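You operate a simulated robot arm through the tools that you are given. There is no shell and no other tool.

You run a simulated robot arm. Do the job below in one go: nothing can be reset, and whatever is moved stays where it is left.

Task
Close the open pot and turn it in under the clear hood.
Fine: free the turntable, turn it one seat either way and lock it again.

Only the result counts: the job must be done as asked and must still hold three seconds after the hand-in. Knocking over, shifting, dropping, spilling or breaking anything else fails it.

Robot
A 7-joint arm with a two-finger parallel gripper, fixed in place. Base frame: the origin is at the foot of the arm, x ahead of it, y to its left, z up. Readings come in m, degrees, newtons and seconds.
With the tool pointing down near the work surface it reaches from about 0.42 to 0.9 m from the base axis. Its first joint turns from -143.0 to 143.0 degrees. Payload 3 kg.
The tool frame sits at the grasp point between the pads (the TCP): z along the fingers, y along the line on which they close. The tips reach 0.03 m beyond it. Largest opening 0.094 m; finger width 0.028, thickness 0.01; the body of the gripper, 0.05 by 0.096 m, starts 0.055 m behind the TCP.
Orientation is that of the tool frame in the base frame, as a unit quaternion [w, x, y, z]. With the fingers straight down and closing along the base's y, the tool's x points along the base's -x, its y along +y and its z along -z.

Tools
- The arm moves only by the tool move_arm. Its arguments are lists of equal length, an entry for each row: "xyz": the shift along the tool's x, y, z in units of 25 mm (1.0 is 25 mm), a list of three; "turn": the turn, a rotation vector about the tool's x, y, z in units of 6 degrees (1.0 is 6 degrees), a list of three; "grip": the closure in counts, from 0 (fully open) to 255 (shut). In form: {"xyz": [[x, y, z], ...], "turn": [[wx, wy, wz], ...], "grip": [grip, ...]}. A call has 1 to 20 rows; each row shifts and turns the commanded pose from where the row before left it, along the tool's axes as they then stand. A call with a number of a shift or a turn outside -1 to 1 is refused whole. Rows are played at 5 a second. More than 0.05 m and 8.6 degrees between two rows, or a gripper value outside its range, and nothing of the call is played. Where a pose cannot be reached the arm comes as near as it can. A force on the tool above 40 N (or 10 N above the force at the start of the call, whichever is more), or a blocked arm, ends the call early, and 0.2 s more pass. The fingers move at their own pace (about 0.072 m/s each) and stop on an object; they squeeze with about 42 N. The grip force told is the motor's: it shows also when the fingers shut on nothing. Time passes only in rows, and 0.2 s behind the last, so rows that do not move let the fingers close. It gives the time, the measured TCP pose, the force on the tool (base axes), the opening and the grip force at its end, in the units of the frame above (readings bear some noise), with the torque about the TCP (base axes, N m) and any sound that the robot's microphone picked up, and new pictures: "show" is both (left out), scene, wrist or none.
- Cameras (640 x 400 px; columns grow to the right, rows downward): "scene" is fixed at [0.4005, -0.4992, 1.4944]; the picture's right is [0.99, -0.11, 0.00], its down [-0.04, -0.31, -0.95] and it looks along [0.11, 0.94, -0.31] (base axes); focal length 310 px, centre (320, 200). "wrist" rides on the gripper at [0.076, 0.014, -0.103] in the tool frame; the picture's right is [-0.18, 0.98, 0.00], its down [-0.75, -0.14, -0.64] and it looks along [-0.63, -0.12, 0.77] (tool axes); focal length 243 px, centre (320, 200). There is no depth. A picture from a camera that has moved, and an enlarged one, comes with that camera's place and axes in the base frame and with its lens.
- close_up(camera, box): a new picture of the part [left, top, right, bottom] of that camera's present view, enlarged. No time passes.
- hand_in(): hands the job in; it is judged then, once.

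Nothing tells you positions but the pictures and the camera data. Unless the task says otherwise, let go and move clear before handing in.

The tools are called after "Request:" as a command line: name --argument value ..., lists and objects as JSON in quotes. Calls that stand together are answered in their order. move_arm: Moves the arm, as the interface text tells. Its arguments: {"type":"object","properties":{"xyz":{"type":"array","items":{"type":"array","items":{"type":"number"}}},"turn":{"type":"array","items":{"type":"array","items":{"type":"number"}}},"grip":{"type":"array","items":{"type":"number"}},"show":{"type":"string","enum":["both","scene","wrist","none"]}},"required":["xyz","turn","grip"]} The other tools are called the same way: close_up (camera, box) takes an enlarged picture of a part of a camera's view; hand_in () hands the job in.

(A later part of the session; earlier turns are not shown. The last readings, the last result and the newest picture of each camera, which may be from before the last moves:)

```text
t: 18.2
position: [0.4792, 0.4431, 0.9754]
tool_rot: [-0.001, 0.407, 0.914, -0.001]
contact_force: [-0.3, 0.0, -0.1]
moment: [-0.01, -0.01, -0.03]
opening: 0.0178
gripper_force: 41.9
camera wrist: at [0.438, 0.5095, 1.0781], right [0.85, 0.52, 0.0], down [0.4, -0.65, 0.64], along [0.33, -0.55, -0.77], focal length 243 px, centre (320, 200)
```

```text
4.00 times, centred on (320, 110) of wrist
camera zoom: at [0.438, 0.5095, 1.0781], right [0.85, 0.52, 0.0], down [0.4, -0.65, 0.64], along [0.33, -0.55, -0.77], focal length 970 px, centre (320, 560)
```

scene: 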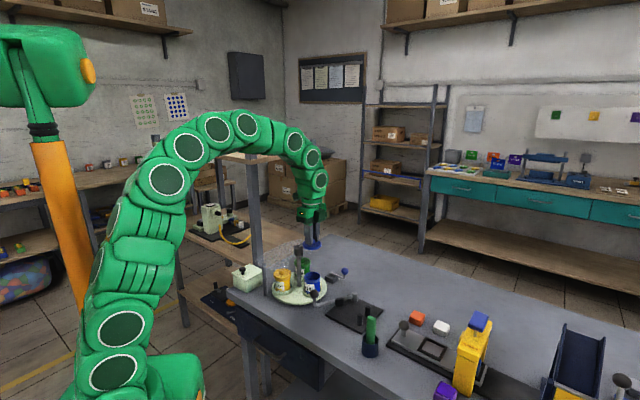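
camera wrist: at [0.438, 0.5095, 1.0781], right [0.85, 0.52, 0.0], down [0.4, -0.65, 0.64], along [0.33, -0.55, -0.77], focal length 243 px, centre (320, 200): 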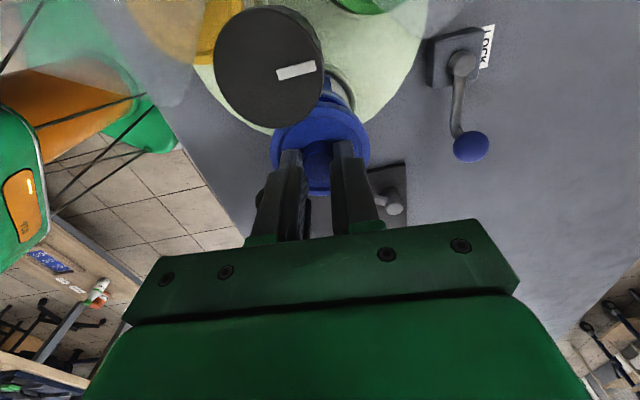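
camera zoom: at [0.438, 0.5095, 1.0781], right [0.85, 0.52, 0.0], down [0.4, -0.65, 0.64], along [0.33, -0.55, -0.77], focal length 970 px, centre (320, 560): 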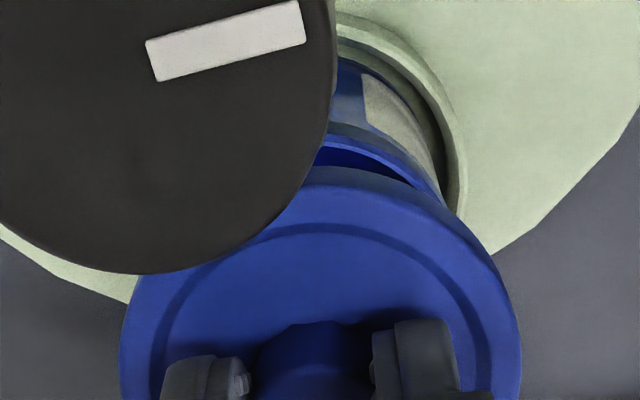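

The lid and pot line up sideways in the scene view, and depth agrees by the wrist estimate. I'll lower to just above the rim and compare again.

Request:
move_arm --xyz '[[0, 0, 0.4], [0, 0, 0.4], [0, 0, 0], [0, 0, 0]]' --turn '[[0, 0, 0], [0, 0, 0], [0, 0, 0], [0, 0, 0]]' --grip '[255, 255, 255, 255]' --show "wrist"

Request:
close_up --camera "scene" --box '[294, 258, 330, 294]'

```text
t: 19.2
position: [0.4805, 0.4419, 0.9552]
tool_rot: [0.0, 0.407, 0.914, 0.001]
contact_force: [0.2, 0.0, -0.1]
moment: [-0.01, 0.01, -0.02]
opening: 0.0177
gripper_force: 42.0
camera wrist: at [0.4386, 0.5079, 1.0577], right [0.85, 0.52, 0.0], down [0.4, -0.65, 0.64], along [0.33, -0.55, -0.77], focal length 243 px, centre (320, 200)
```

wrist: 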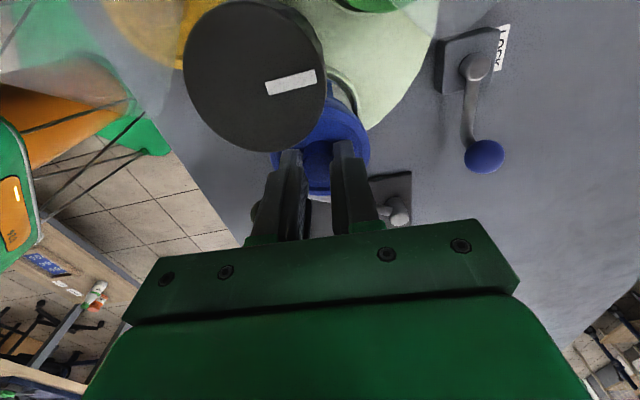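

```text
11.11 times, centred on (312, 276) of scene
camera zoom: at [0.4005, -0.4992, 1.4944], right [0.99, -0.11, 0.0], down [-0.04, -0.31, -0.95], along [0.11, 0.94, -0.31], focal length 3441 px, centre (409, -644)
```

zoom: 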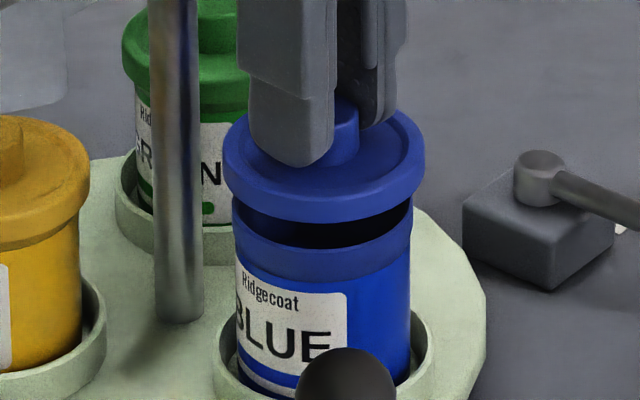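

The lid is about 1 cm above the rim and centred sideways to within 1 mm. I'll zoom with the wrist camera to check the fore-aft alignment.

Request:
close_up --camera "wrist" --box '[260, 80, 390, 200]'

Request:
close_up --camera "scene" --box '[272, 255, 308, 295]'

```text
3.33 times, centred on (325, 140) of wrist
camera zoom: at [0.4386, 0.5079, 1.0577], right [0.85, 0.52, 0.0], down [0.4, -0.65, 0.64], along [0.33, -0.55, -0.77], focal length 809 px, centre (303, 400)
```

zoom: 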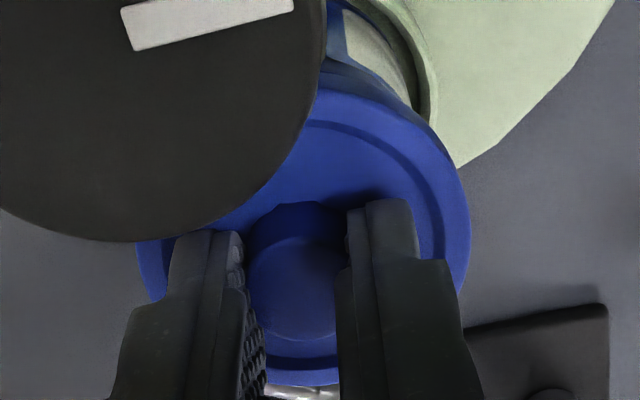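

```text
10.00 times, centred on (290, 275) of scene
camera zoom: at [0.4005, -0.4992, 1.4944], right [0.99, -0.11, 0.0], down [-0.04, -0.31, -0.95], along [0.11, 0.94, -0.31], focal length 3097 px, centre (620, -550)
```

zoom: 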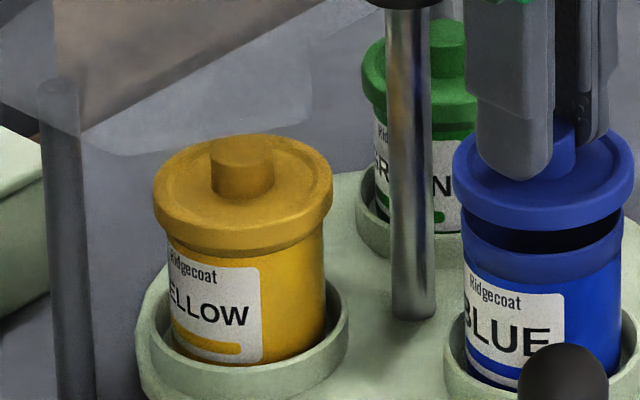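

I want a sharper measurement of the lid's lower edge against the pot's rim, so I'm taking tighter scene close-ups.

Request:
close_up --camera "scene" --box '[300, 266, 324, 281]'

Request:
close_up --camera "scene" --box '[274, 265, 298, 280]'

```text
16.00 times, centred on (312, 274) of scene
camera zoom: at [0.4005, -0.4992, 1.4944], right [0.99, -0.11, 0.0], down [-0.04, -0.31, -0.95], along [0.11, 0.94, -0.31], focal length 4955 px, centre (448, -976)
```

zoom: 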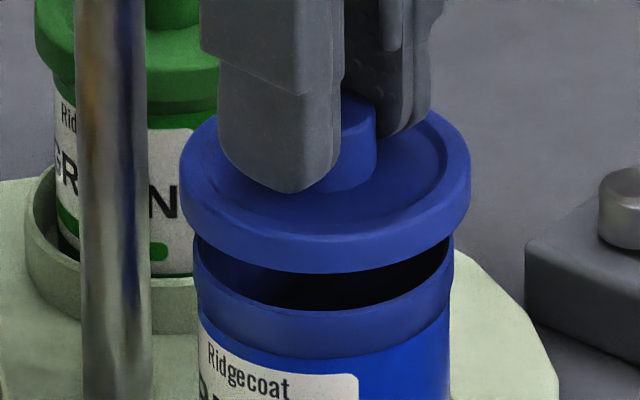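

```text
16.00 times, centred on (286, 272) of scene
camera zoom: at [0.4005, -0.4992, 1.4944], right [0.99, -0.11, 0.0], down [-0.04, -0.31, -0.95], along [0.11, 0.94, -0.31], focal length 4955 px, centre (864, -960)
```

zoom: 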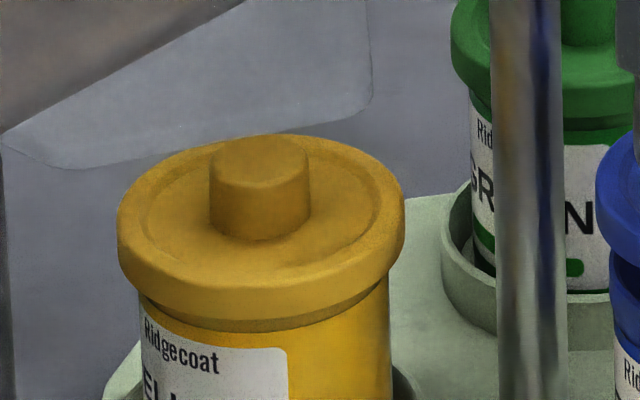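

By the wrist camera the lid and pot centres agree to about 1 mm, and the scene view agrees sideways. The skirt should reach the rim after about 11 mm and seat at about 17 mm, so I'll go down slowly while watching forces.

Request:
move_arm --xyz '[[0, -0.03, 0.2], [0, 0, 0.2], [0, 0, 0]]' --turn '[[0, 0, 0], [0, 0, 0], [0, 0, 0]]' --grip '[255, 255, 255]' --show "none"

Request:
close_up --camera "scene" --box '[300, 266, 324, 281]'

```text
t: 20.0
position: [0.4796, 0.441, 0.9448]
tool_rot: [0.0, 0.407, 0.913, -0.001]
contact_force: [0.3, -1.3, -0.5]
moment: [-0.02, 0.03, 0.0]
opening: 0.0178
gripper_force: 41.8
```

```text
16.00 times, centred on (312, 274) of scene
camera zoom: at [0.4005, -0.4992, 1.4944], right [0.99, -0.11, 0.0], down [-0.04, -0.31, -0.95], along [0.11, 0.94, -0.31], focal length 4955 px, centre (448, -976)
```

zoom: 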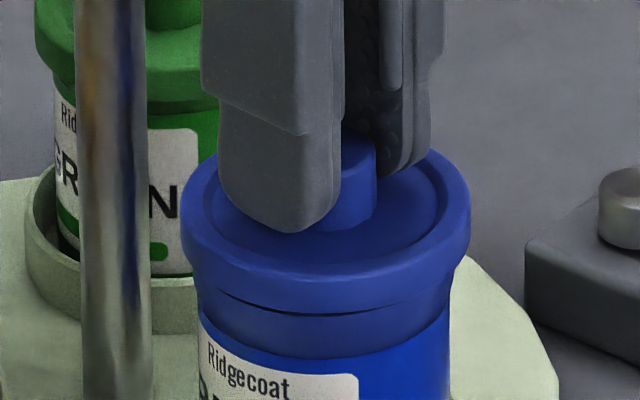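

No contact force yet, and the lid is right at the rim. I'll continue in 2 mm steps.

Request:
move_arm --xyz '[[0, 0, 0.08], [0, 0, 0.08], [0, 0, 0]]' --turn '[[0, 0, 0], [0, 0, 0], [0, 0, 0]]' --grip '[255, 255, 255]' --show "none"

Request:
close_up --camera "scene" --box '[300, 266, 324, 281]'

```text
t: 20.8
position: [0.4786, 0.4414, 0.9405]
tool_rot: [0.0, 0.407, 0.913, 0.0]
contact_force: [0.2, 0.9, -0.6]
moment: [0.04, -0.01, 0.02]
opening: 0.0178
gripper_force: 42.1
```

```text
16.00 times, centred on (312, 274) of scene
camera zoom: at [0.4005, -0.4992, 1.4944], right [0.99, -0.11, 0.0], down [-0.04, -0.31, -0.95], along [0.11, 0.94, -0.31], focal length 4955 px, centre (448, -976)
```

zoom: 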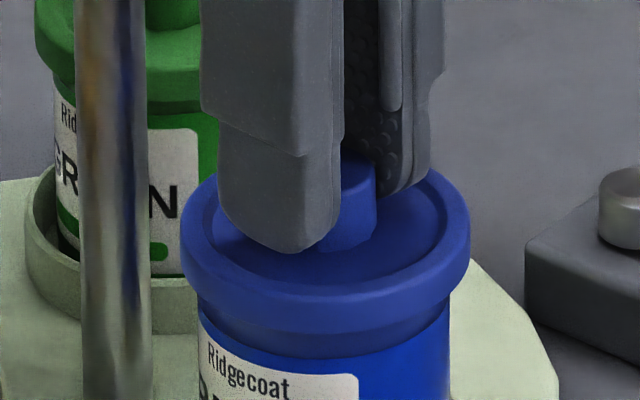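

Still no contact, and the lid's skirt now appears to overlap the rim evenly. A few more millimetres should seat it.

Request:
move_arm --xyz '[[0, 0, 0.08], [0, 0, 0]]' --turn '[[0, 0, 0], [0, 0, 0]]' --grip '[255, 255]' --show "none"

Request:
close_up --camera "scene" --box '[300, 266, 324, 281]'

```text
t: 21.4
position: [0.4796, 0.4411, 0.9384]
tool_rot: [0.001, 0.406, 0.914, 0.0]
contact_force: [0.9, 0.3, 0.6]
moment: [0.01, 0.0, -0.02]
opening: 0.0179
gripper_force: 41.8
```

```text
16.00 times, centred on (312, 274) of scene
camera zoom: at [0.4005, -0.4992, 1.4944], right [0.99, -0.11, 0.0], down [-0.04, -0.31, -0.95], along [0.11, 0.94, -0.31], focal length 4955 px, centre (448, -976)
```

zoom: 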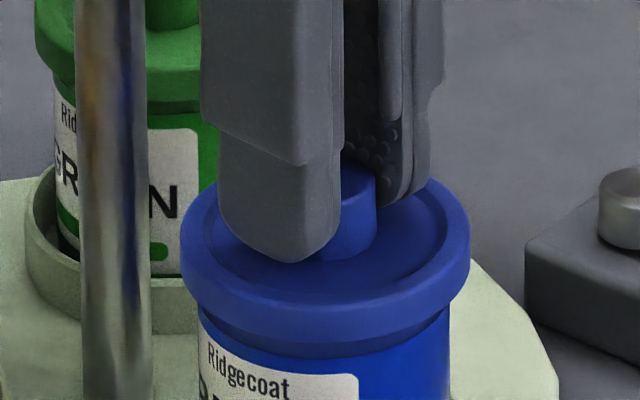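

The lid is nearly at the same level as the yellow one on its pot. I'll go 1 mm steps until I feel it seat.

Request:
move_arm --xyz '[[0, 0, 0.05], [0, 0, 0]]' --turn '[[0, 0, 0], [0, 0, 0]]' --grip '[255, 255]' --show "none"

Request:
close_up --camera "scene" --box '[300, 266, 324, 281]'

```text
t: 22.0
position: [0.4794, 0.4401, 0.9377]
tool_rot: [-0.001, 0.407, 0.913, 0.001]
contact_force: [-0.2, 0.6, -0.4]
moment: [0.0, 0.02, -0.02]
opening: 0.0183
gripper_force: 41.7
```

```text
16.00 times, centred on (312, 274) of scene
camera zoom: at [0.4005, -0.4992, 1.4944], right [0.99, -0.11, 0.0], down [-0.04, -0.31, -0.95], along [0.11, 0.94, -0.31], focal length 4955 px, centre (448, -976)
```

zoom: 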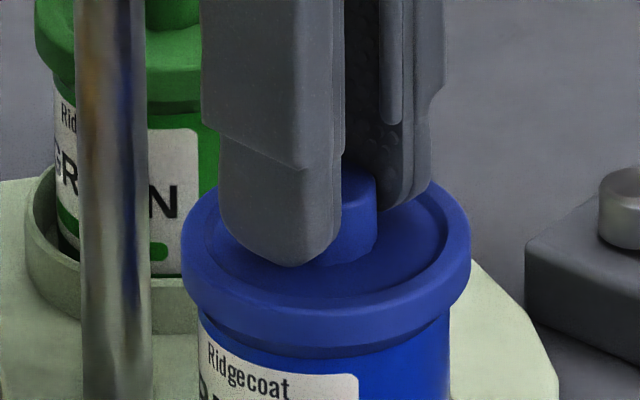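

Request:
move_arm --xyz '[[0, 0, 0.05], [0, 0, 0]]' --turn '[[0, 0, 0], [0, 0, 0]]' --grip '[255, 255]' --show "none"

Request:
close_up --camera "scene" --box '[300, 266, 324, 281]'

```text
t: 22.6
position: [0.4803, 0.4404, 0.9372]
tool_rot: [0.001, 0.406, 0.914, 0.0]
contact_force: [-5.1, 1.4, 17.1]
moment: [0.04, 0.16, 0.02]
opening: 0.0179
gripper_force: 41.9
heard: snap
```

```text
16.00 times, centred on (312, 274) of scene
camera zoom: at [0.4005, -0.4992, 1.4944], right [0.99, -0.11, 0.0], down [-0.04, -0.31, -0.95], along [0.11, 0.94, -0.31], focal length 4955 px, centre (448, -976)
```

zoom: 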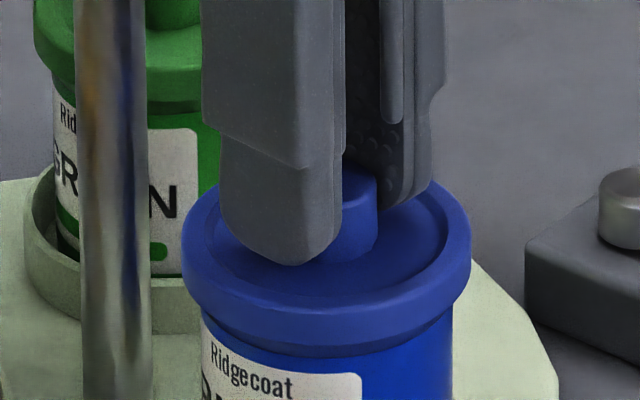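

A snap was heard and the force rose to 17 N, so the lid is seated on the blue pot. I'll release and rise straight up.

Request:
move_arm --xyz '[[0, 0, -0.03], [0, 0, 0], [0, 0, 0], [0, 0, -0.3], [0, 0, -0.8], [0, 0, -1], [0, 0, -1], [0, 0, -1], [0, 0, -0.5], [0, 0, 0]]' --turn '[[0, 0, 0], [0, 0, 0], [0, 0, 0], [0, 0, 0], [0, 0, 0], [0, 0, 0], [0, 0, 0], [0, 0, 0], [0, 0, 0], [0, 0, 0]]' --grip '[120, 120, 120, 120, 120, 120, 120, 120, 120, 120]'

Request:
close_up --camera "scene" --box '[260, 230, 350, 310]'

Request:
close_up --camera "wrist" --box '[240, 0, 480, 180]'

```text
t: 24.8
position: [0.479, 0.4422, 1.0552]
tool_rot: [0.001, 0.407, 0.914, 0.0]
contact_force: [-0.5, 0.2, -0.3]
moment: [-0.01, -0.02, -0.01]
opening: 0.0499
gripper_force: 0.1
camera wrist: at [0.4383, 0.5086, 1.1564], right [0.85, 0.52, 0.0], down [0.4, -0.65, 0.64], along [0.33, -0.55, -0.77], focal length 243 px, centre (320, 200)
```

scene: 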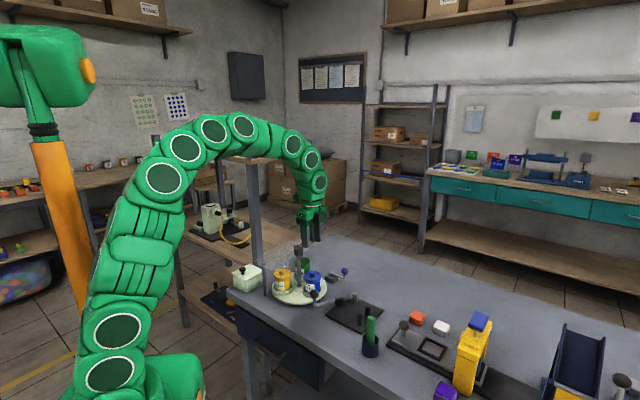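
wrist: 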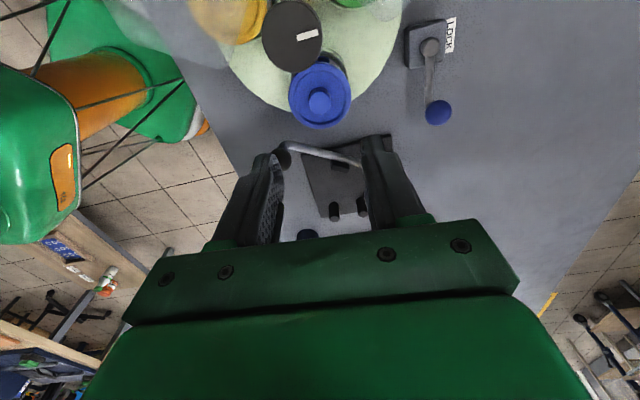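

```text
5.00 times, centred on (305, 270) of scene
camera zoom: at [0.4005, -0.4992, 1.4944], right [0.99, -0.11, 0.0], down [-0.04, -0.31, -0.95], along [0.11, 0.94, -0.31], focal length 1548 px, centre (395, -150)
```

zoom: 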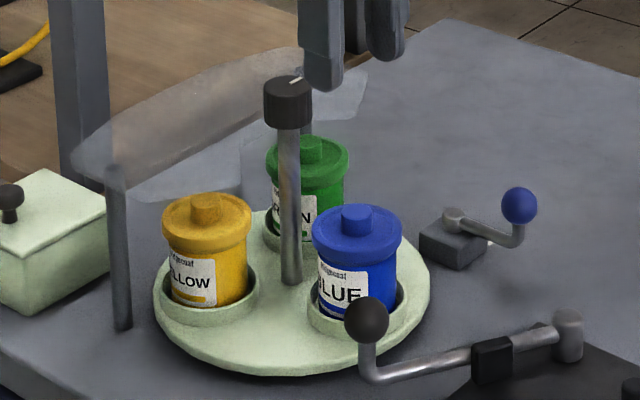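

```text
2.22 times, centred on (360, 90) of wrist
camera zoom: at [0.4383, 0.5086, 1.1564], right [0.85, 0.52, 0.0], down [0.4, -0.65, 0.64], along [0.33, -0.55, -0.77], focal length 539 px, centre (231, 444)
```

zoom: 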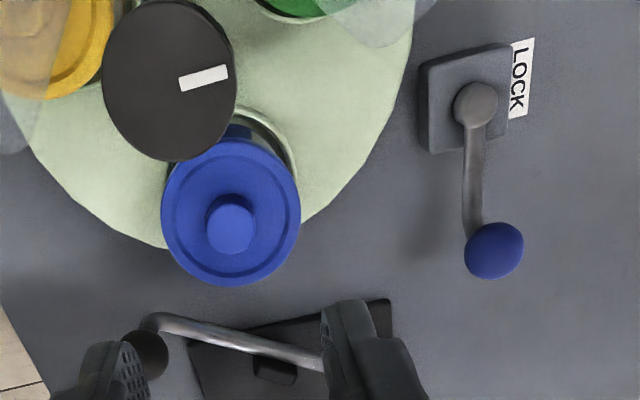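

The blue pot is closed and undisturbed. Next is the lock lever, with its ball at about (0.6075, 0.4915, 0.88) and pivot at about (0.56, 0.535); I'll move above the ball, where the fingers already close across the lever.

Request:
move_arm --xyz '[[-0.323, 0.859, 0], [-0.323, 0.859, 0], [-0.323, 0.859, 0], [-0.323, 0.859, 0], [-0.323, 0.859, 0], [-0.321, 0.857, 0], [0, 0, 1], [0, 0, 1], [0, 0, 1], [0, 0, 1], [0, 0, 0]]' --turn '[[0, 0, 0], [0, 0, 0], [0, 0, 0], [0, 0, 0], [0, 0, 0], [0, 0, 0], [0, 0, 0], [0, 0, 0], [0, 0, 0], [0, 0, 0], [0, 0, 0]]' --grip '[100, 100, 100, 100, 100, 100, 100, 100, 100, 100, 100]'

Request:
close_up --camera "wrist" --box '[240, 20, 440, 200]'

Request:
close_up --camera "scene" --box '[310, 230, 370, 290]'

```text
t: 27.2
position: [0.6096, 0.4915, 0.9526]
tool_rot: [0.0, 0.407, 0.914, 0.0]
contact_force: [0.3, 0.0, -0.6]
moment: [-0.02, -0.01, -0.02]
opening: 0.0572
gripper_force: 0.1
camera wrist: at [0.5687, 0.5581, 1.0545], right [0.85, 0.52, 0.0], down [0.4, -0.65, 0.64], along [0.33, -0.55, -0.77], focal length 243 px, centre (320, 200)
```

scene: 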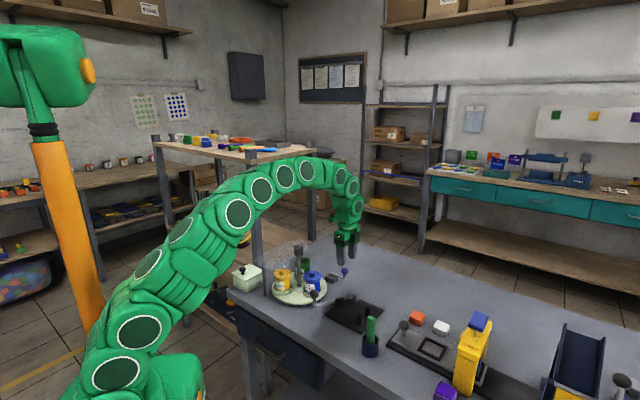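
wrist: 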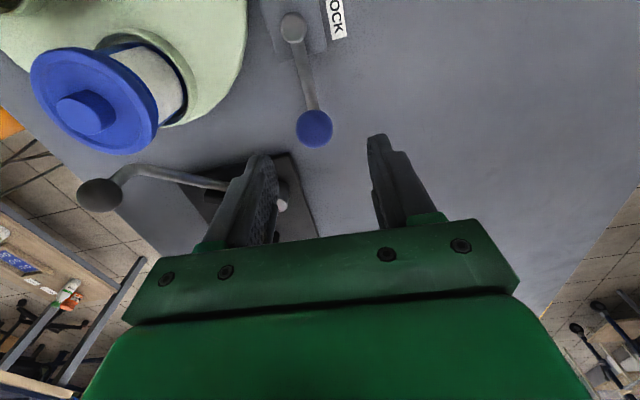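

```text
2.22 times, centred on (340, 110) of wrist
camera zoom: at [0.5687, 0.5581, 1.0545], right [0.85, 0.52, 0.0], down [0.4, -0.65, 0.64], along [0.33, -0.55, -0.77], focal length 539 px, centre (276, 400)
```

zoom: 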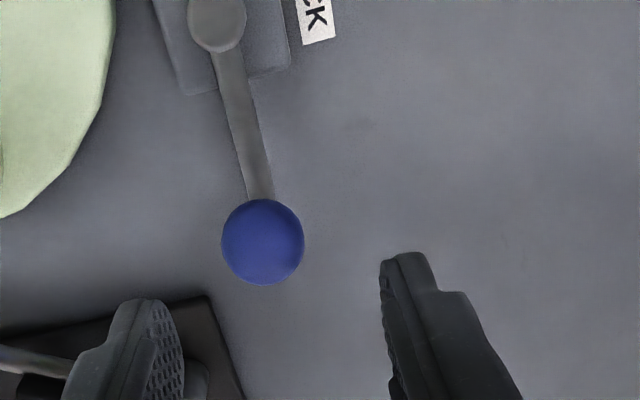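

```text
6.67 times, centred on (340, 260) of scene
camera zoom: at [0.4005, -0.4992, 1.4944], right [0.99, -0.11, 0.0], down [-0.04, -0.31, -0.95], along [0.11, 0.94, -0.31], focal length 2065 px, centre (187, -200)
```

zoom: 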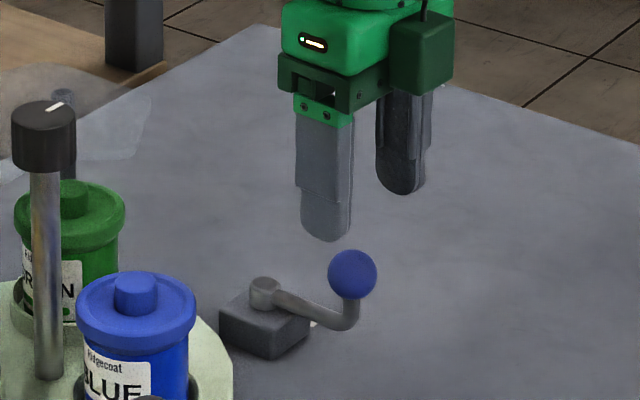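

The ball is within 5 mm of the grasp axis. I'll correct, lower so the pads straddle the ball, and look.

Request:
move_arm --xyz '[[0.08, -0.18, 0.5], [0, 0, 0.7], [0, 0, 0.7], [0, 0, 0.6], [0, 0, 0]]' --turn '[[0, 0, 0], [0, 0, 0], [0, 0, 0], [0, 0, 0], [0, 0, 0]]' --grip '[100, 100, 100, 100, 100]' --show "wrist"

Request:
close_up --camera "wrist" --box '[240, 20, 440, 200]'

Request:
close_up --camera "scene" --box '[310, 230, 370, 290]'

```text
t: 28.4
position: [0.6027, 0.4864, 0.8877]
tool_rot: [0.0, 0.407, 0.913, 0.0]
contact_force: [0.2, 0.8, 0.6]
moment: [-0.01, 0.01, -0.01]
opening: 0.0573
gripper_force: 0.0
camera wrist: at [0.5622, 0.5535, 0.9899], right [0.85, 0.52, 0.0], down [0.4, -0.65, 0.64], along [0.33, -0.55, -0.77], focal length 243 px, centre (320, 200)
```

wrist: 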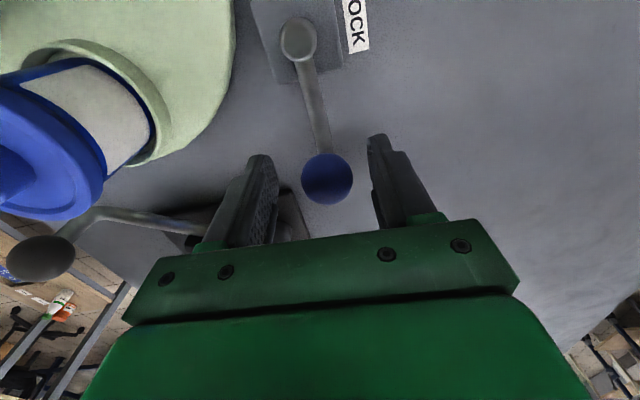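

```text
2.22 times, centred on (340, 110) of wrist
camera zoom: at [0.5622, 0.5535, 0.9899], right [0.85, 0.52, 0.0], down [0.4, -0.65, 0.64], along [0.33, -0.55, -0.77], focal length 539 px, centre (276, 400)
```

zoom: 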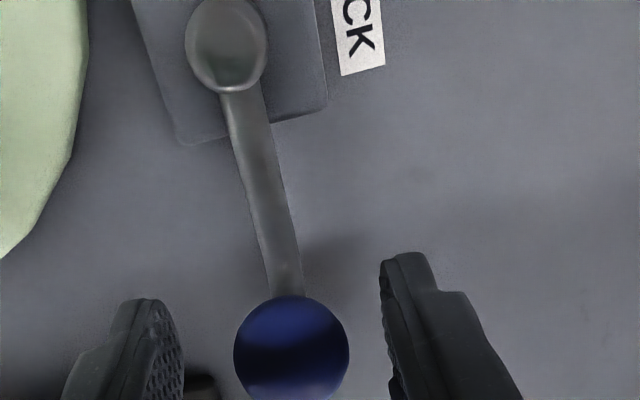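

```text
6.67 times, centred on (340, 260) of scene
camera zoom: at [0.4005, -0.4992, 1.4944], right [0.99, -0.11, 0.0], down [-0.04, -0.31, -0.95], along [0.11, 0.94, -0.31], focal length 2065 px, centre (187, -200)
```

zoom: 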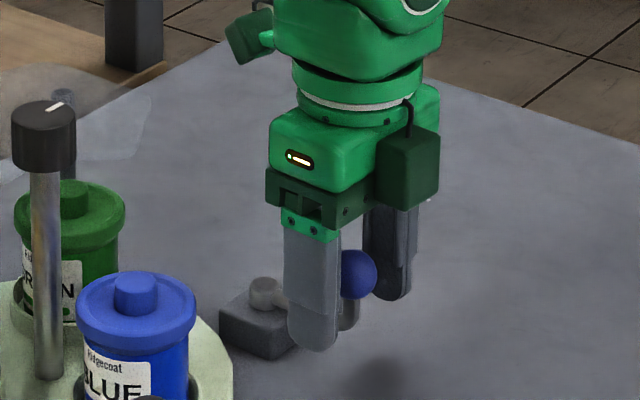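

The pads straddle the lever ball. I'll narrow the fingers loosely around it and push gently outward, away from the turntable, to see whether the lever swings that way.

Request:
move_arm --xyz '[[0, 0, 0], [0, 0, 0], [0.01, 0.1, 0], [0.02, 0.1, 0], [0.02, 0.1, 0], [0.03, 0.1, 0], [0, 0, 0]]' --turn '[[0, 0, 0], [0, 0, 0], [0, 0, 0], [0, 0, 0], [0, 0, 0], [0, 0, 0], [0, 0, 0]]' --grip '[163, 163, 163, 163, 163, 163, 163]' --show "wrist"

Request:
close_up --camera "scene" --box '[310, 230, 370, 290]'

```text
t: 30.0
position: [0.6091, 0.4982, 0.8913]
tool_rot: [0.001, 0.406, 0.914, -0.001]
contact_force: [-4.5, -12.1, 0.2]
moment: [-0.07, 0.0, 0.06]
opening: 0.0404
gripper_force: 5.5
camera wrist: at [0.5675, 0.564, 0.993], right [0.85, 0.52, 0.0], down [0.4, -0.65, 0.64], along [0.33, -0.55, -0.77], focal length 243 px, centre (320, 200)
```

wrist: 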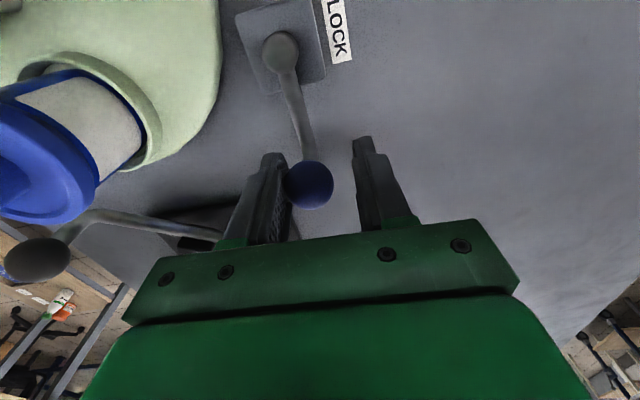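

```text
6.67 times, centred on (340, 260) of scene
camera zoom: at [0.4005, -0.4992, 1.4944], right [0.99, -0.11, 0.0], down [-0.04, -0.31, -0.95], along [0.11, 0.94, -0.31], focal length 2065 px, centre (187, -200)
```

zoom: 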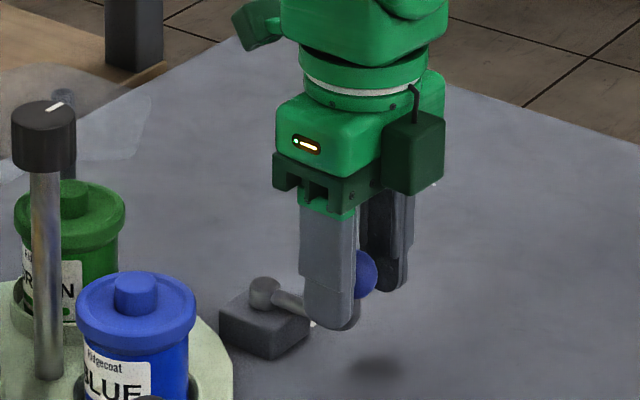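

Pushing outward meets about 12 N with no real movement, so that side seems to be the stop. I'll back off and push gently the other way.

Request:
move_arm --xyz '[[-0.1, -0.15, 0], [-0.08, -0.15, 0], [0, -0.15, 0], [0, -0.15, 0], [0, -0.1, 0], [0, -0.1, 0], [0, 0, 0]]' --turn '[[0, 0, 0], [0, 0, 0], [0, 0, 0], [0, 0, 0], [0, 0, 0], [0, 0, 0], [0, 0, 0]]' --grip '[163, 163, 163, 163, 163, 163, 163]' --show "wrist"

Request:
close_up --camera "scene" --box '[310, 230, 370, 290]'

```text
t: 31.6
position: [0.598, 0.4821, 0.8908]
tool_rot: [0.0, 0.406, 0.914, 0.0]
contact_force: [0.2, -0.5, 0.2]
moment: [0.03, -0.02, 0.0]
opening: 0.034
gripper_force: 0.4
camera wrist: at [0.5567, 0.5474, 0.9935], right [0.85, 0.52, 0.0], down [0.4, -0.65, 0.64], along [0.33, -0.55, -0.77], focal length 243 px, centre (320, 200)
```

wrist: 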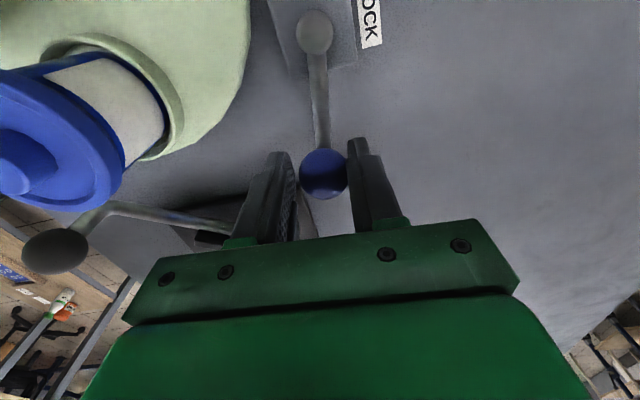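

```text
6.67 times, centred on (340, 260) of scene
camera zoom: at [0.4005, -0.4992, 1.4944], right [0.99, -0.11, 0.0], down [-0.04, -0.31, -0.95], along [0.11, 0.94, -0.31], focal length 2065 px, centre (187, -200)
```

zoom: 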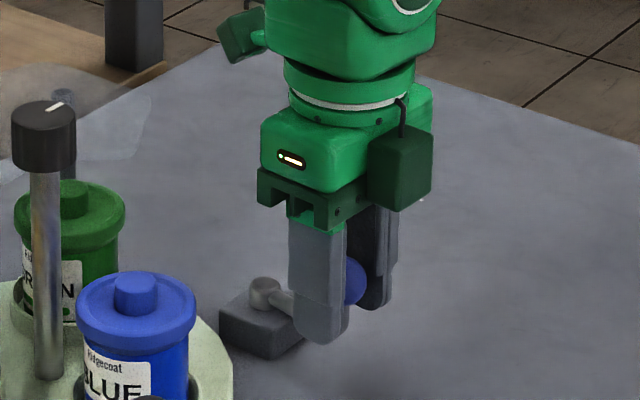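

The lever swings freely this way, so the locked end is where it was and freeing it means swinging towards the turntable side. I'll follow the arc in small steps, turning the gripper with the lever.

Request:
move_arm --xyz '[[0.06, -0.263, 0], [0.05, -0.263, 0], [0.014, -0.263, 0], [0.014, -0.263, 0], [0, 0, 0]]' --turn '[[0, 0, 1], [0, 0, 1], [0, 0, 1], [0, 0, 1], [0, 0, 0]]' --grip '[163, 163, 163, 163, 163]' --show "wrist"

Request:
close_up --camera "scene" --box '[300, 230, 360, 290]'

```text
t: 32.8
position: [0.5739, 0.4697, 0.8913]
tool_rot: [0.001, 0.588, 0.809, 0.0]
contact_force: [-0.3, 0.5, -0.2]
moment: [0.02, -0.02, -0.03]
opening: 0.0341
gripper_force: 0.0
camera wrist: at [0.5633, 0.5473, 0.9931], right [0.99, 0.13, 0.0], down [0.1, -0.76, 0.64], along [0.08, -0.64, -0.77], focal length 243 px, centre (320, 200)
```

wrist: 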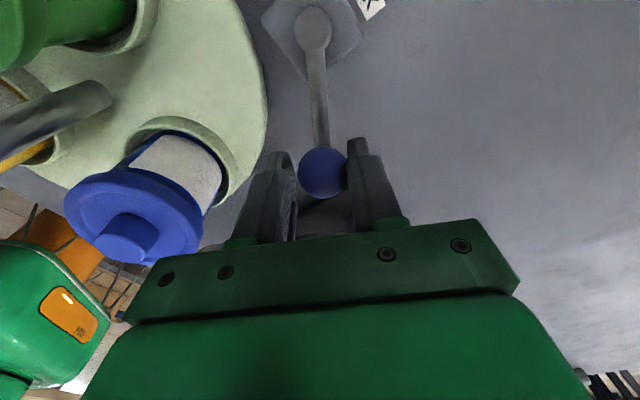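

```text
6.67 times, centred on (330, 260) of scene
camera zoom: at [0.4005, -0.4992, 1.4944], right [0.99, -0.11, 0.0], down [-0.04, -0.31, -0.95], along [0.11, 0.94, -0.31], focal length 2065 px, centre (253, -200)
```

zoom: 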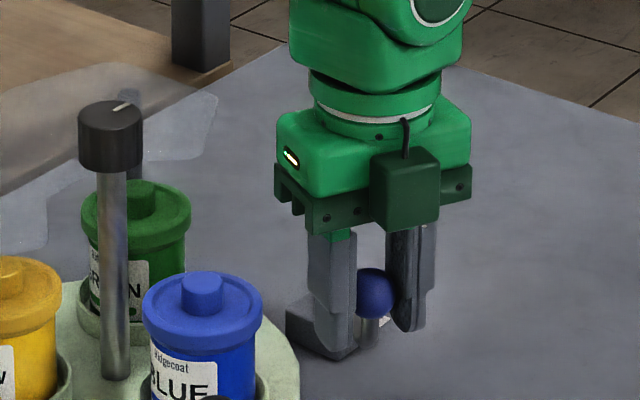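

The lever is following with no resistance. I'll continue the arc.

Request:
move_arm --xyz '[[0.014, -0.263, 0], [0.014, -0.263, 0], [0.014, -0.263, 0], [0, 0, 0]]' --turn '[[0, 0, 1], [0, 0, 1], [0, 0, 1], [0, 0, 0]]' --grip '[163, 163, 163, 163]' --show "wrist"

Request:
close_up --camera "scene" --box '[300, 230, 360, 290]'

```text
t: 33.8
position: [0.5534, 0.4671, 0.89]
tool_rot: [0.001, 0.708, 0.706, -0.001]
contact_force: [3.9, 0.6, 3.2]
moment: [0.04, -0.04, -0.01]
opening: 0.0362
gripper_force: 2.1
camera wrist: at [0.5677, 0.5439, 0.9928], right [0.98, -0.19, 0.0], down [-0.14, -0.75, 0.64], along [-0.12, -0.63, -0.77], focal length 243 px, centre (320, 200)
```

wrist: 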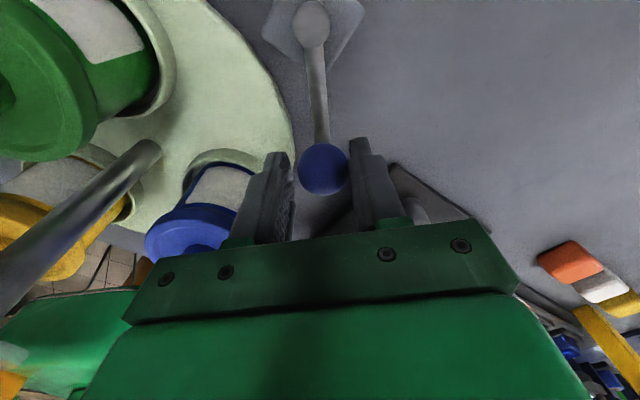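

```text
6.67 times, centred on (330, 260) of scene
camera zoom: at [0.4005, -0.4992, 1.4944], right [0.99, -0.11, 0.0], down [-0.04, -0.31, -0.95], along [0.11, 0.94, -0.31], focal length 2065 px, centre (253, -200)
```

zoom: 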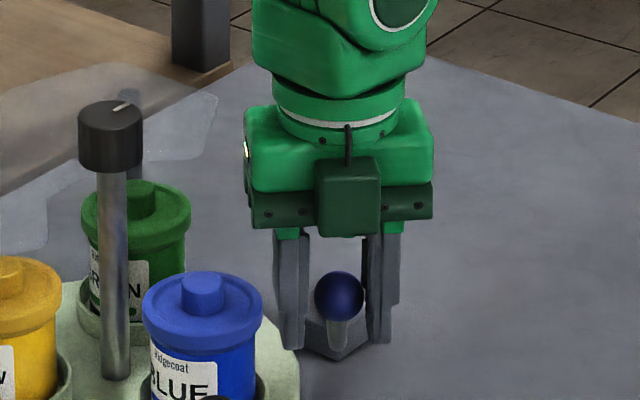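

A small force of about 4 N has appeared after roughly 48° of swing. I'll push slightly further to find out whether this is the stop.

Request:
move_arm --xyz '[[0.01, -0.13, 0], [0.01, -0.13, 0], [0, 0, 0]]' --turn '[[0, 0, 0.5], [0, 0, 0.5], [0, 0, 0]]' --grip '[163, 163, 163]' --show "wrist"

Request:
close_up --camera "wrist" --box '[240, 0, 400, 220]'

```text
t: 34.6
position: [0.5478, 0.4688, 0.8899]
tool_rot: [0.0, 0.743, 0.669, 0.001]
contact_force: [21.6, 14.5, 7.3]
moment: [0.09, -0.18, 0.14]
opening: 0.0452
gripper_force: 9.9
camera wrist: at [0.5692, 0.5437, 0.9929], right [0.96, -0.29, 0.0], down [-0.22, -0.74, 0.64], along [-0.18, -0.61, -0.77], focal length 243 px, centre (320, 200)
```

wrist: 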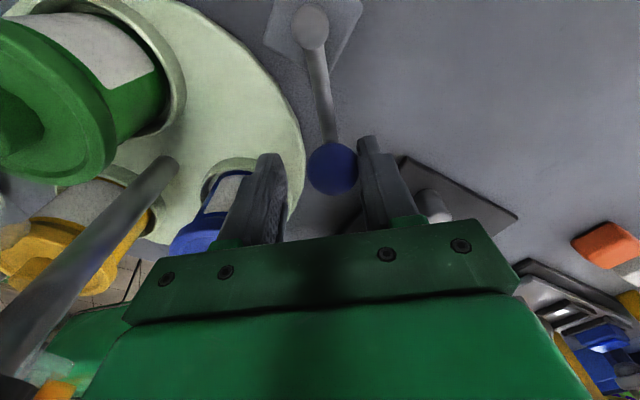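

```text
1.82 times, centred on (320, 110) of wrist
camera zoom: at [0.5692, 0.5437, 0.9929], right [0.96, -0.29, 0.0], down [-0.22, -0.74, 0.64], along [-0.18, -0.61, -0.77], focal length 441 px, centre (320, 364)
```

zoom: 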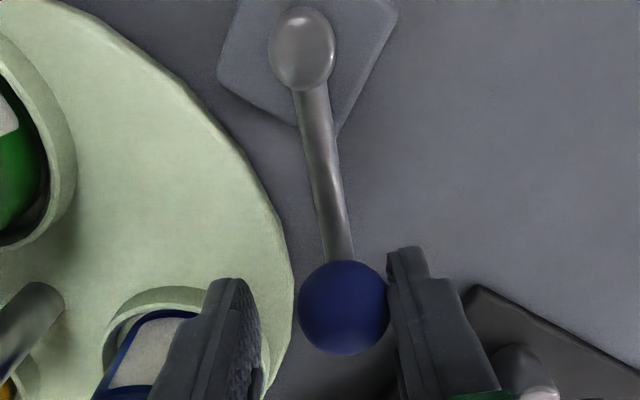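

The resistance jumped to about 26 N, so this is the free-side stop. I'll back off, open, and lift clear of the lever, then check that it stays there.

Request:
move_arm --xyz '[[0, 0.2, 0], [0, 0.1, 0], [0, 0, 0], [0, 0, -0.6], [0, 0, -1], [0, 0, -1], [0, 0, -1], [0, 0, -1], [0, 0, -1], [0, 0, -0.8], [0, 0, 0]]' --turn '[[0, 0, 0], [0, 0, 0], [0, 0, 0], [0, 0, 0], [0, 0, 0], [0, 0, 0], [0, 0, 0], [0, 0, 0], [0, 0, 0], [0, 0, 0], [0, 0, 0]]' --grip '[163, 120, 120, 120, 120, 120, 120, 120, 120, 120, 120]'

Request:
close_up --camera "wrist" --box '[160, 0, 480, 200]'

Request:
close_up --camera "scene" --box '[260, 230, 360, 310]'

```text
t: 37.0
position: [0.5555, 0.4692, 1.0511]
tool_rot: [0.0, 0.743, 0.669, 0.0]
contact_force: [-0.3, -0.1, 0.1]
moment: [-0.01, -0.01, 0.01]
opening: 0.0497
gripper_force: 0.1
camera wrist: at [0.5774, 0.5432, 1.1539], right [0.96, -0.29, 0.0], down [-0.22, -0.73, 0.64], along [-0.18, -0.62, -0.77], focal length 243 px, centre (320, 200)
```

scene: 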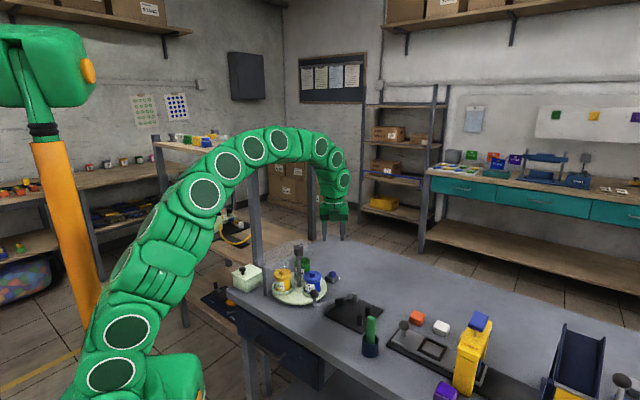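
wrist: 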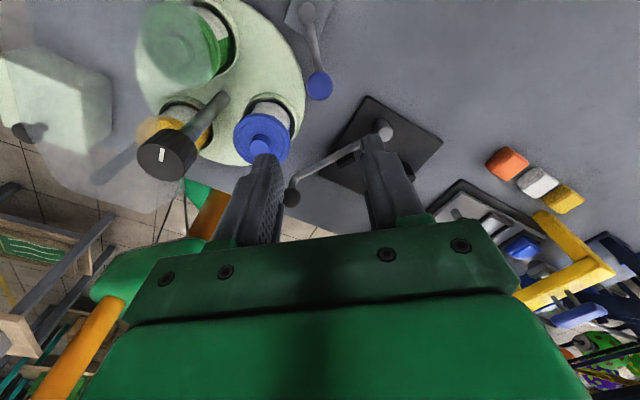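

```text
2.00 times, centred on (320, 100) of wrist
camera zoom: at [0.5774, 0.5432, 1.1539], right [0.96, -0.29, 0.0], down [-0.22, -0.73, 0.64], along [-0.18, -0.62, -0.77], focal length 485 px, centre (320, 400)
```

zoom: 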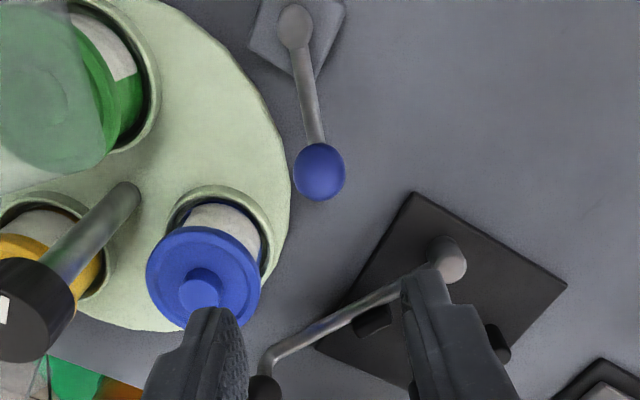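

```text
5.00 times, centred on (310, 270) of scene
camera zoom: at [0.4005, -0.4992, 1.4944], right [0.99, -0.11, 0.0], down [-0.04, -0.31, -0.95], along [0.11, 0.94, -0.31], focal length 1548 px, centre (370, -150)
```

zoom: 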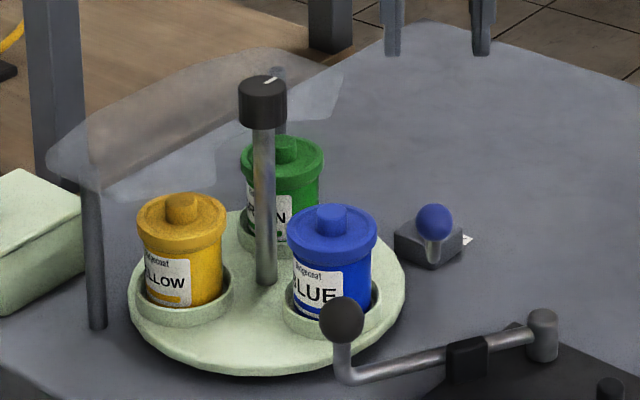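

The lock lever now rests at its free stop and stays there. Next I'll move over the central knob at about (0.434, 0.485), staying above its top at z≈0.998.

Request:
move_arm --xyz '[[0, 0, -0.6], [0.022, -0.983, 0], [0.022, -0.983, 0], [0.022, -0.983, 0], [0.022, -0.983, 0], [0.022, -0.983, 0], [0, 0, 0]]' --turn '[[0, 0, 0], [0, 0, 0], [0, 0, 0], [0, 0, 0], [0, 0, 0], [0, 0, 0], [0, 0, 0]]' --grip '[65, 65, 65, 65, 65, 65, 65]'

Request:
close_up --camera "wrist" --box '[220, 40, 420, 200]'

Request:
close_up --camera "scene" --box '[270, 200, 340, 290]'

```text
t: 38.6
position: [0.4317, 0.4848, 1.0667]
tool_rot: [0.0, 0.743, 0.669, 0.0]
contact_force: [0.0, -0.5, -0.5]
moment: [0.02, 0.0, -0.01]
opening: 0.0704
gripper_force: 0.1
camera wrist: at [0.4533, 0.5594, 1.1691], right [0.96, -0.29, 0.0], down [-0.22, -0.73, 0.64], along [-0.18, -0.62, -0.77], focal length 243 px, centre (320, 200)
```

scene: 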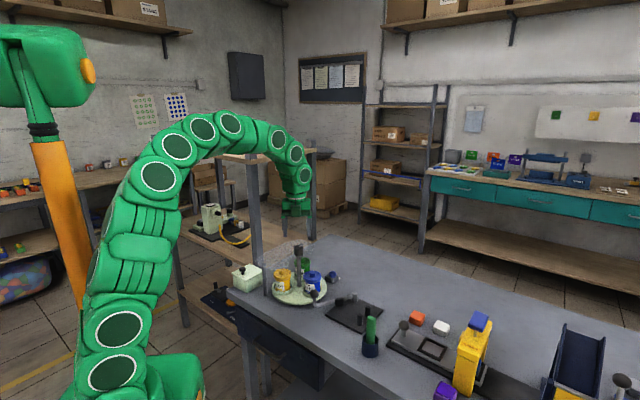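
wrist: 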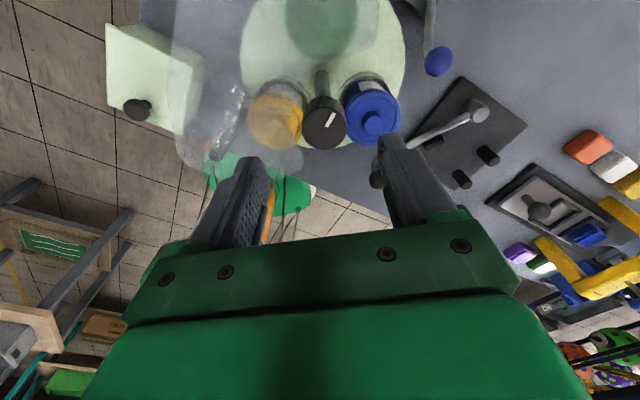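

```text
2.50 times, centred on (320, 120) of wrist
camera zoom: at [0.4533, 0.5594, 1.1691], right [0.96, -0.29, 0.0], down [-0.22, -0.73, 0.64], along [-0.18, -0.62, -0.77], focal length 606 px, centre (320, 400)
```

zoom: 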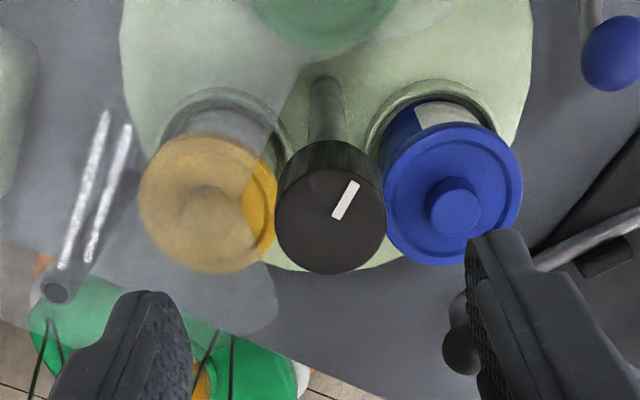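

```text
4.44 times, centred on (305, 245) of scene
camera zoom: at [0.4005, -0.4992, 1.4944], right [0.99, -0.11, 0.0], down [-0.04, -0.31, -0.95], along [0.11, 0.94, -0.31], focal length 1376 px, centre (387, 0)
```

zoom: 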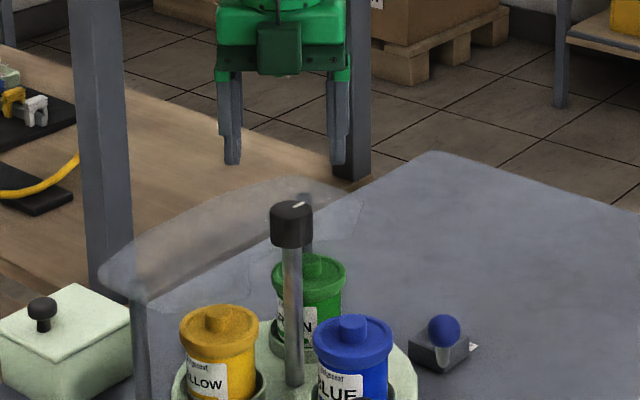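

The knob centre is about 2 mm and 3.6 mm off the tool axis. I'll correct and lower partway, then measure again.

Request:
move_arm --xyz '[[0.08, 0.14, 0], [0, 0, 0.6], [0, 0, 0.6], [0, 0, 0.6], [0, 0, 0]]' --turn '[[0, 0, 0], [0, 0, 0], [0, 0, 0], [0, 0, 0], [0, 0, 0]]' --grip '[65, 65, 65, 65, 65]' --show "wrist"

Request:
close_up --camera "wrist" --box '[240, 100, 400, 200]'

Request:
close_up --camera "scene" --box '[275, 220, 325, 260]'

```text
t: 39.8
position: [0.4347, 0.4851, 1.0206]
tool_rot: [0.001, 0.743, 0.669, -0.001]
contact_force: [0.4, 0.6, 0.0]
moment: [-0.03, 0.01, 0.02]
opening: 0.07
gripper_force: 0.1
camera wrist: at [0.4573, 0.5598, 1.123], right [0.96, -0.29, 0.0], down [-0.22, -0.73, 0.64], along [-0.18, -0.62, -0.77], focal length 243 px, centre (320, 200)
```

wrist: 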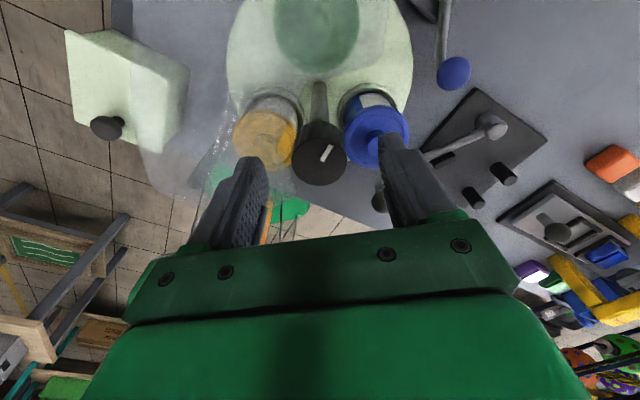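

```text
4.00 times, centred on (320, 150) of wrist
camera zoom: at [0.4573, 0.5598, 1.123], right [0.96, -0.29, 0.0], down [-0.22, -0.73, 0.64], along [-0.18, -0.62, -0.77], focal length 970 px, centre (320, 400)
```

zoom: 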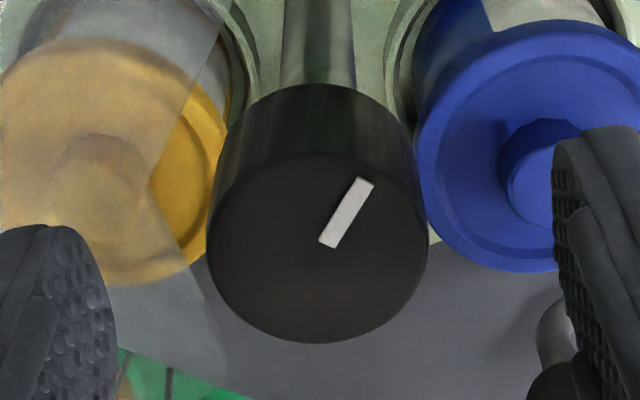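

```text
10.00 times, centred on (300, 240) of scene
camera zoom: at [0.4005, -0.4992, 1.4944], right [0.99, -0.11, 0.0], down [-0.04, -0.31, -0.95], along [0.11, 0.94, -0.31], focal length 3097 px, centre (520, -200)
```

zoom: 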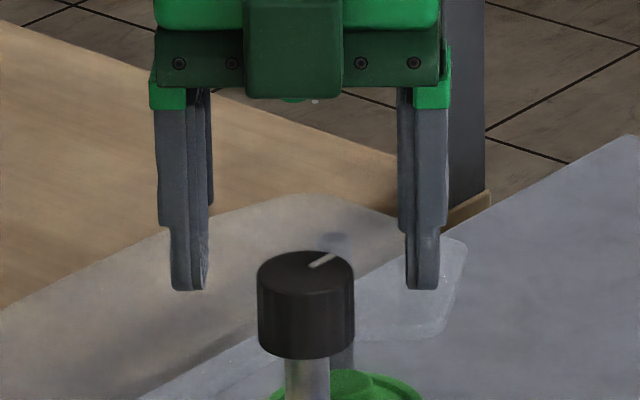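

The tool axis is now within 1 mm of the knob axis. I'll lower so the pads cover the knob, keeping the tips above the hood, and close on it.

Request:
move_arm --xyz '[[0, 0, 0.5], [0, 0, 0.5], [0, 0, 0.34], [0, 0, 0], [0, 0, 0], [0, 0, 0], [0, 0, 0], [0, 0, 0]]' --turn '[[0, 0, 0], [0, 0, 0], [0, 0, 0], [0, 0, 0], [0, 0, 0], [0, 0, 0], [0, 0, 0], [0, 0, 0]]' --grip '[65, 65, 65, 65, 255, 255, 255, 255]' --show "wrist"

Request:
close_up --camera "scene" --box '[265, 225, 345, 300]'

```text
t: 41.6
position: [0.4362, 0.4846, 0.987]
tool_rot: [0.0, 0.743, 0.669, 0.0]
contact_force: [7.1, 3.7, 1.3]
moment: [0.29, -0.22, 0.01]
opening: 0.0338
gripper_force: 44.8
camera wrist: at [0.4566, 0.5594, 1.0895], right [0.96, -0.29, 0.0], down [-0.22, -0.73, 0.64], along [-0.18, -0.62, -0.77], focal length 243 px, centre (320, 200)
```

wrist: 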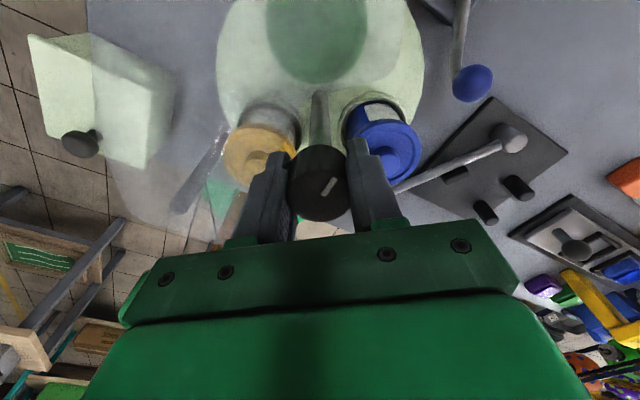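

```text
5.33 times, centred on (305, 262) of scene
camera zoom: at [0.4005, -0.4992, 1.4944], right [0.99, -0.11, 0.0], down [-0.04, -0.31, -0.95], along [0.11, 0.94, -0.31], focal length 1652 px, centre (400, -133)
```

zoom: 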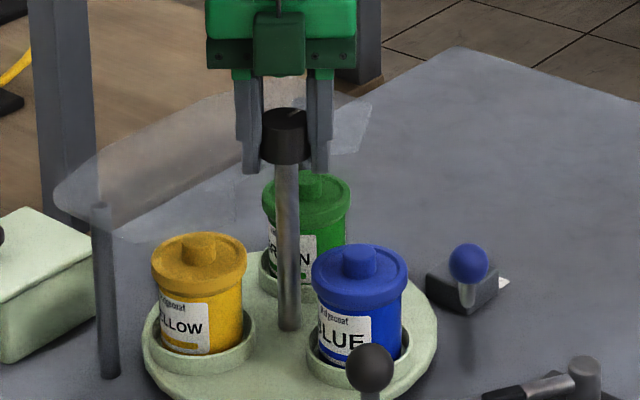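

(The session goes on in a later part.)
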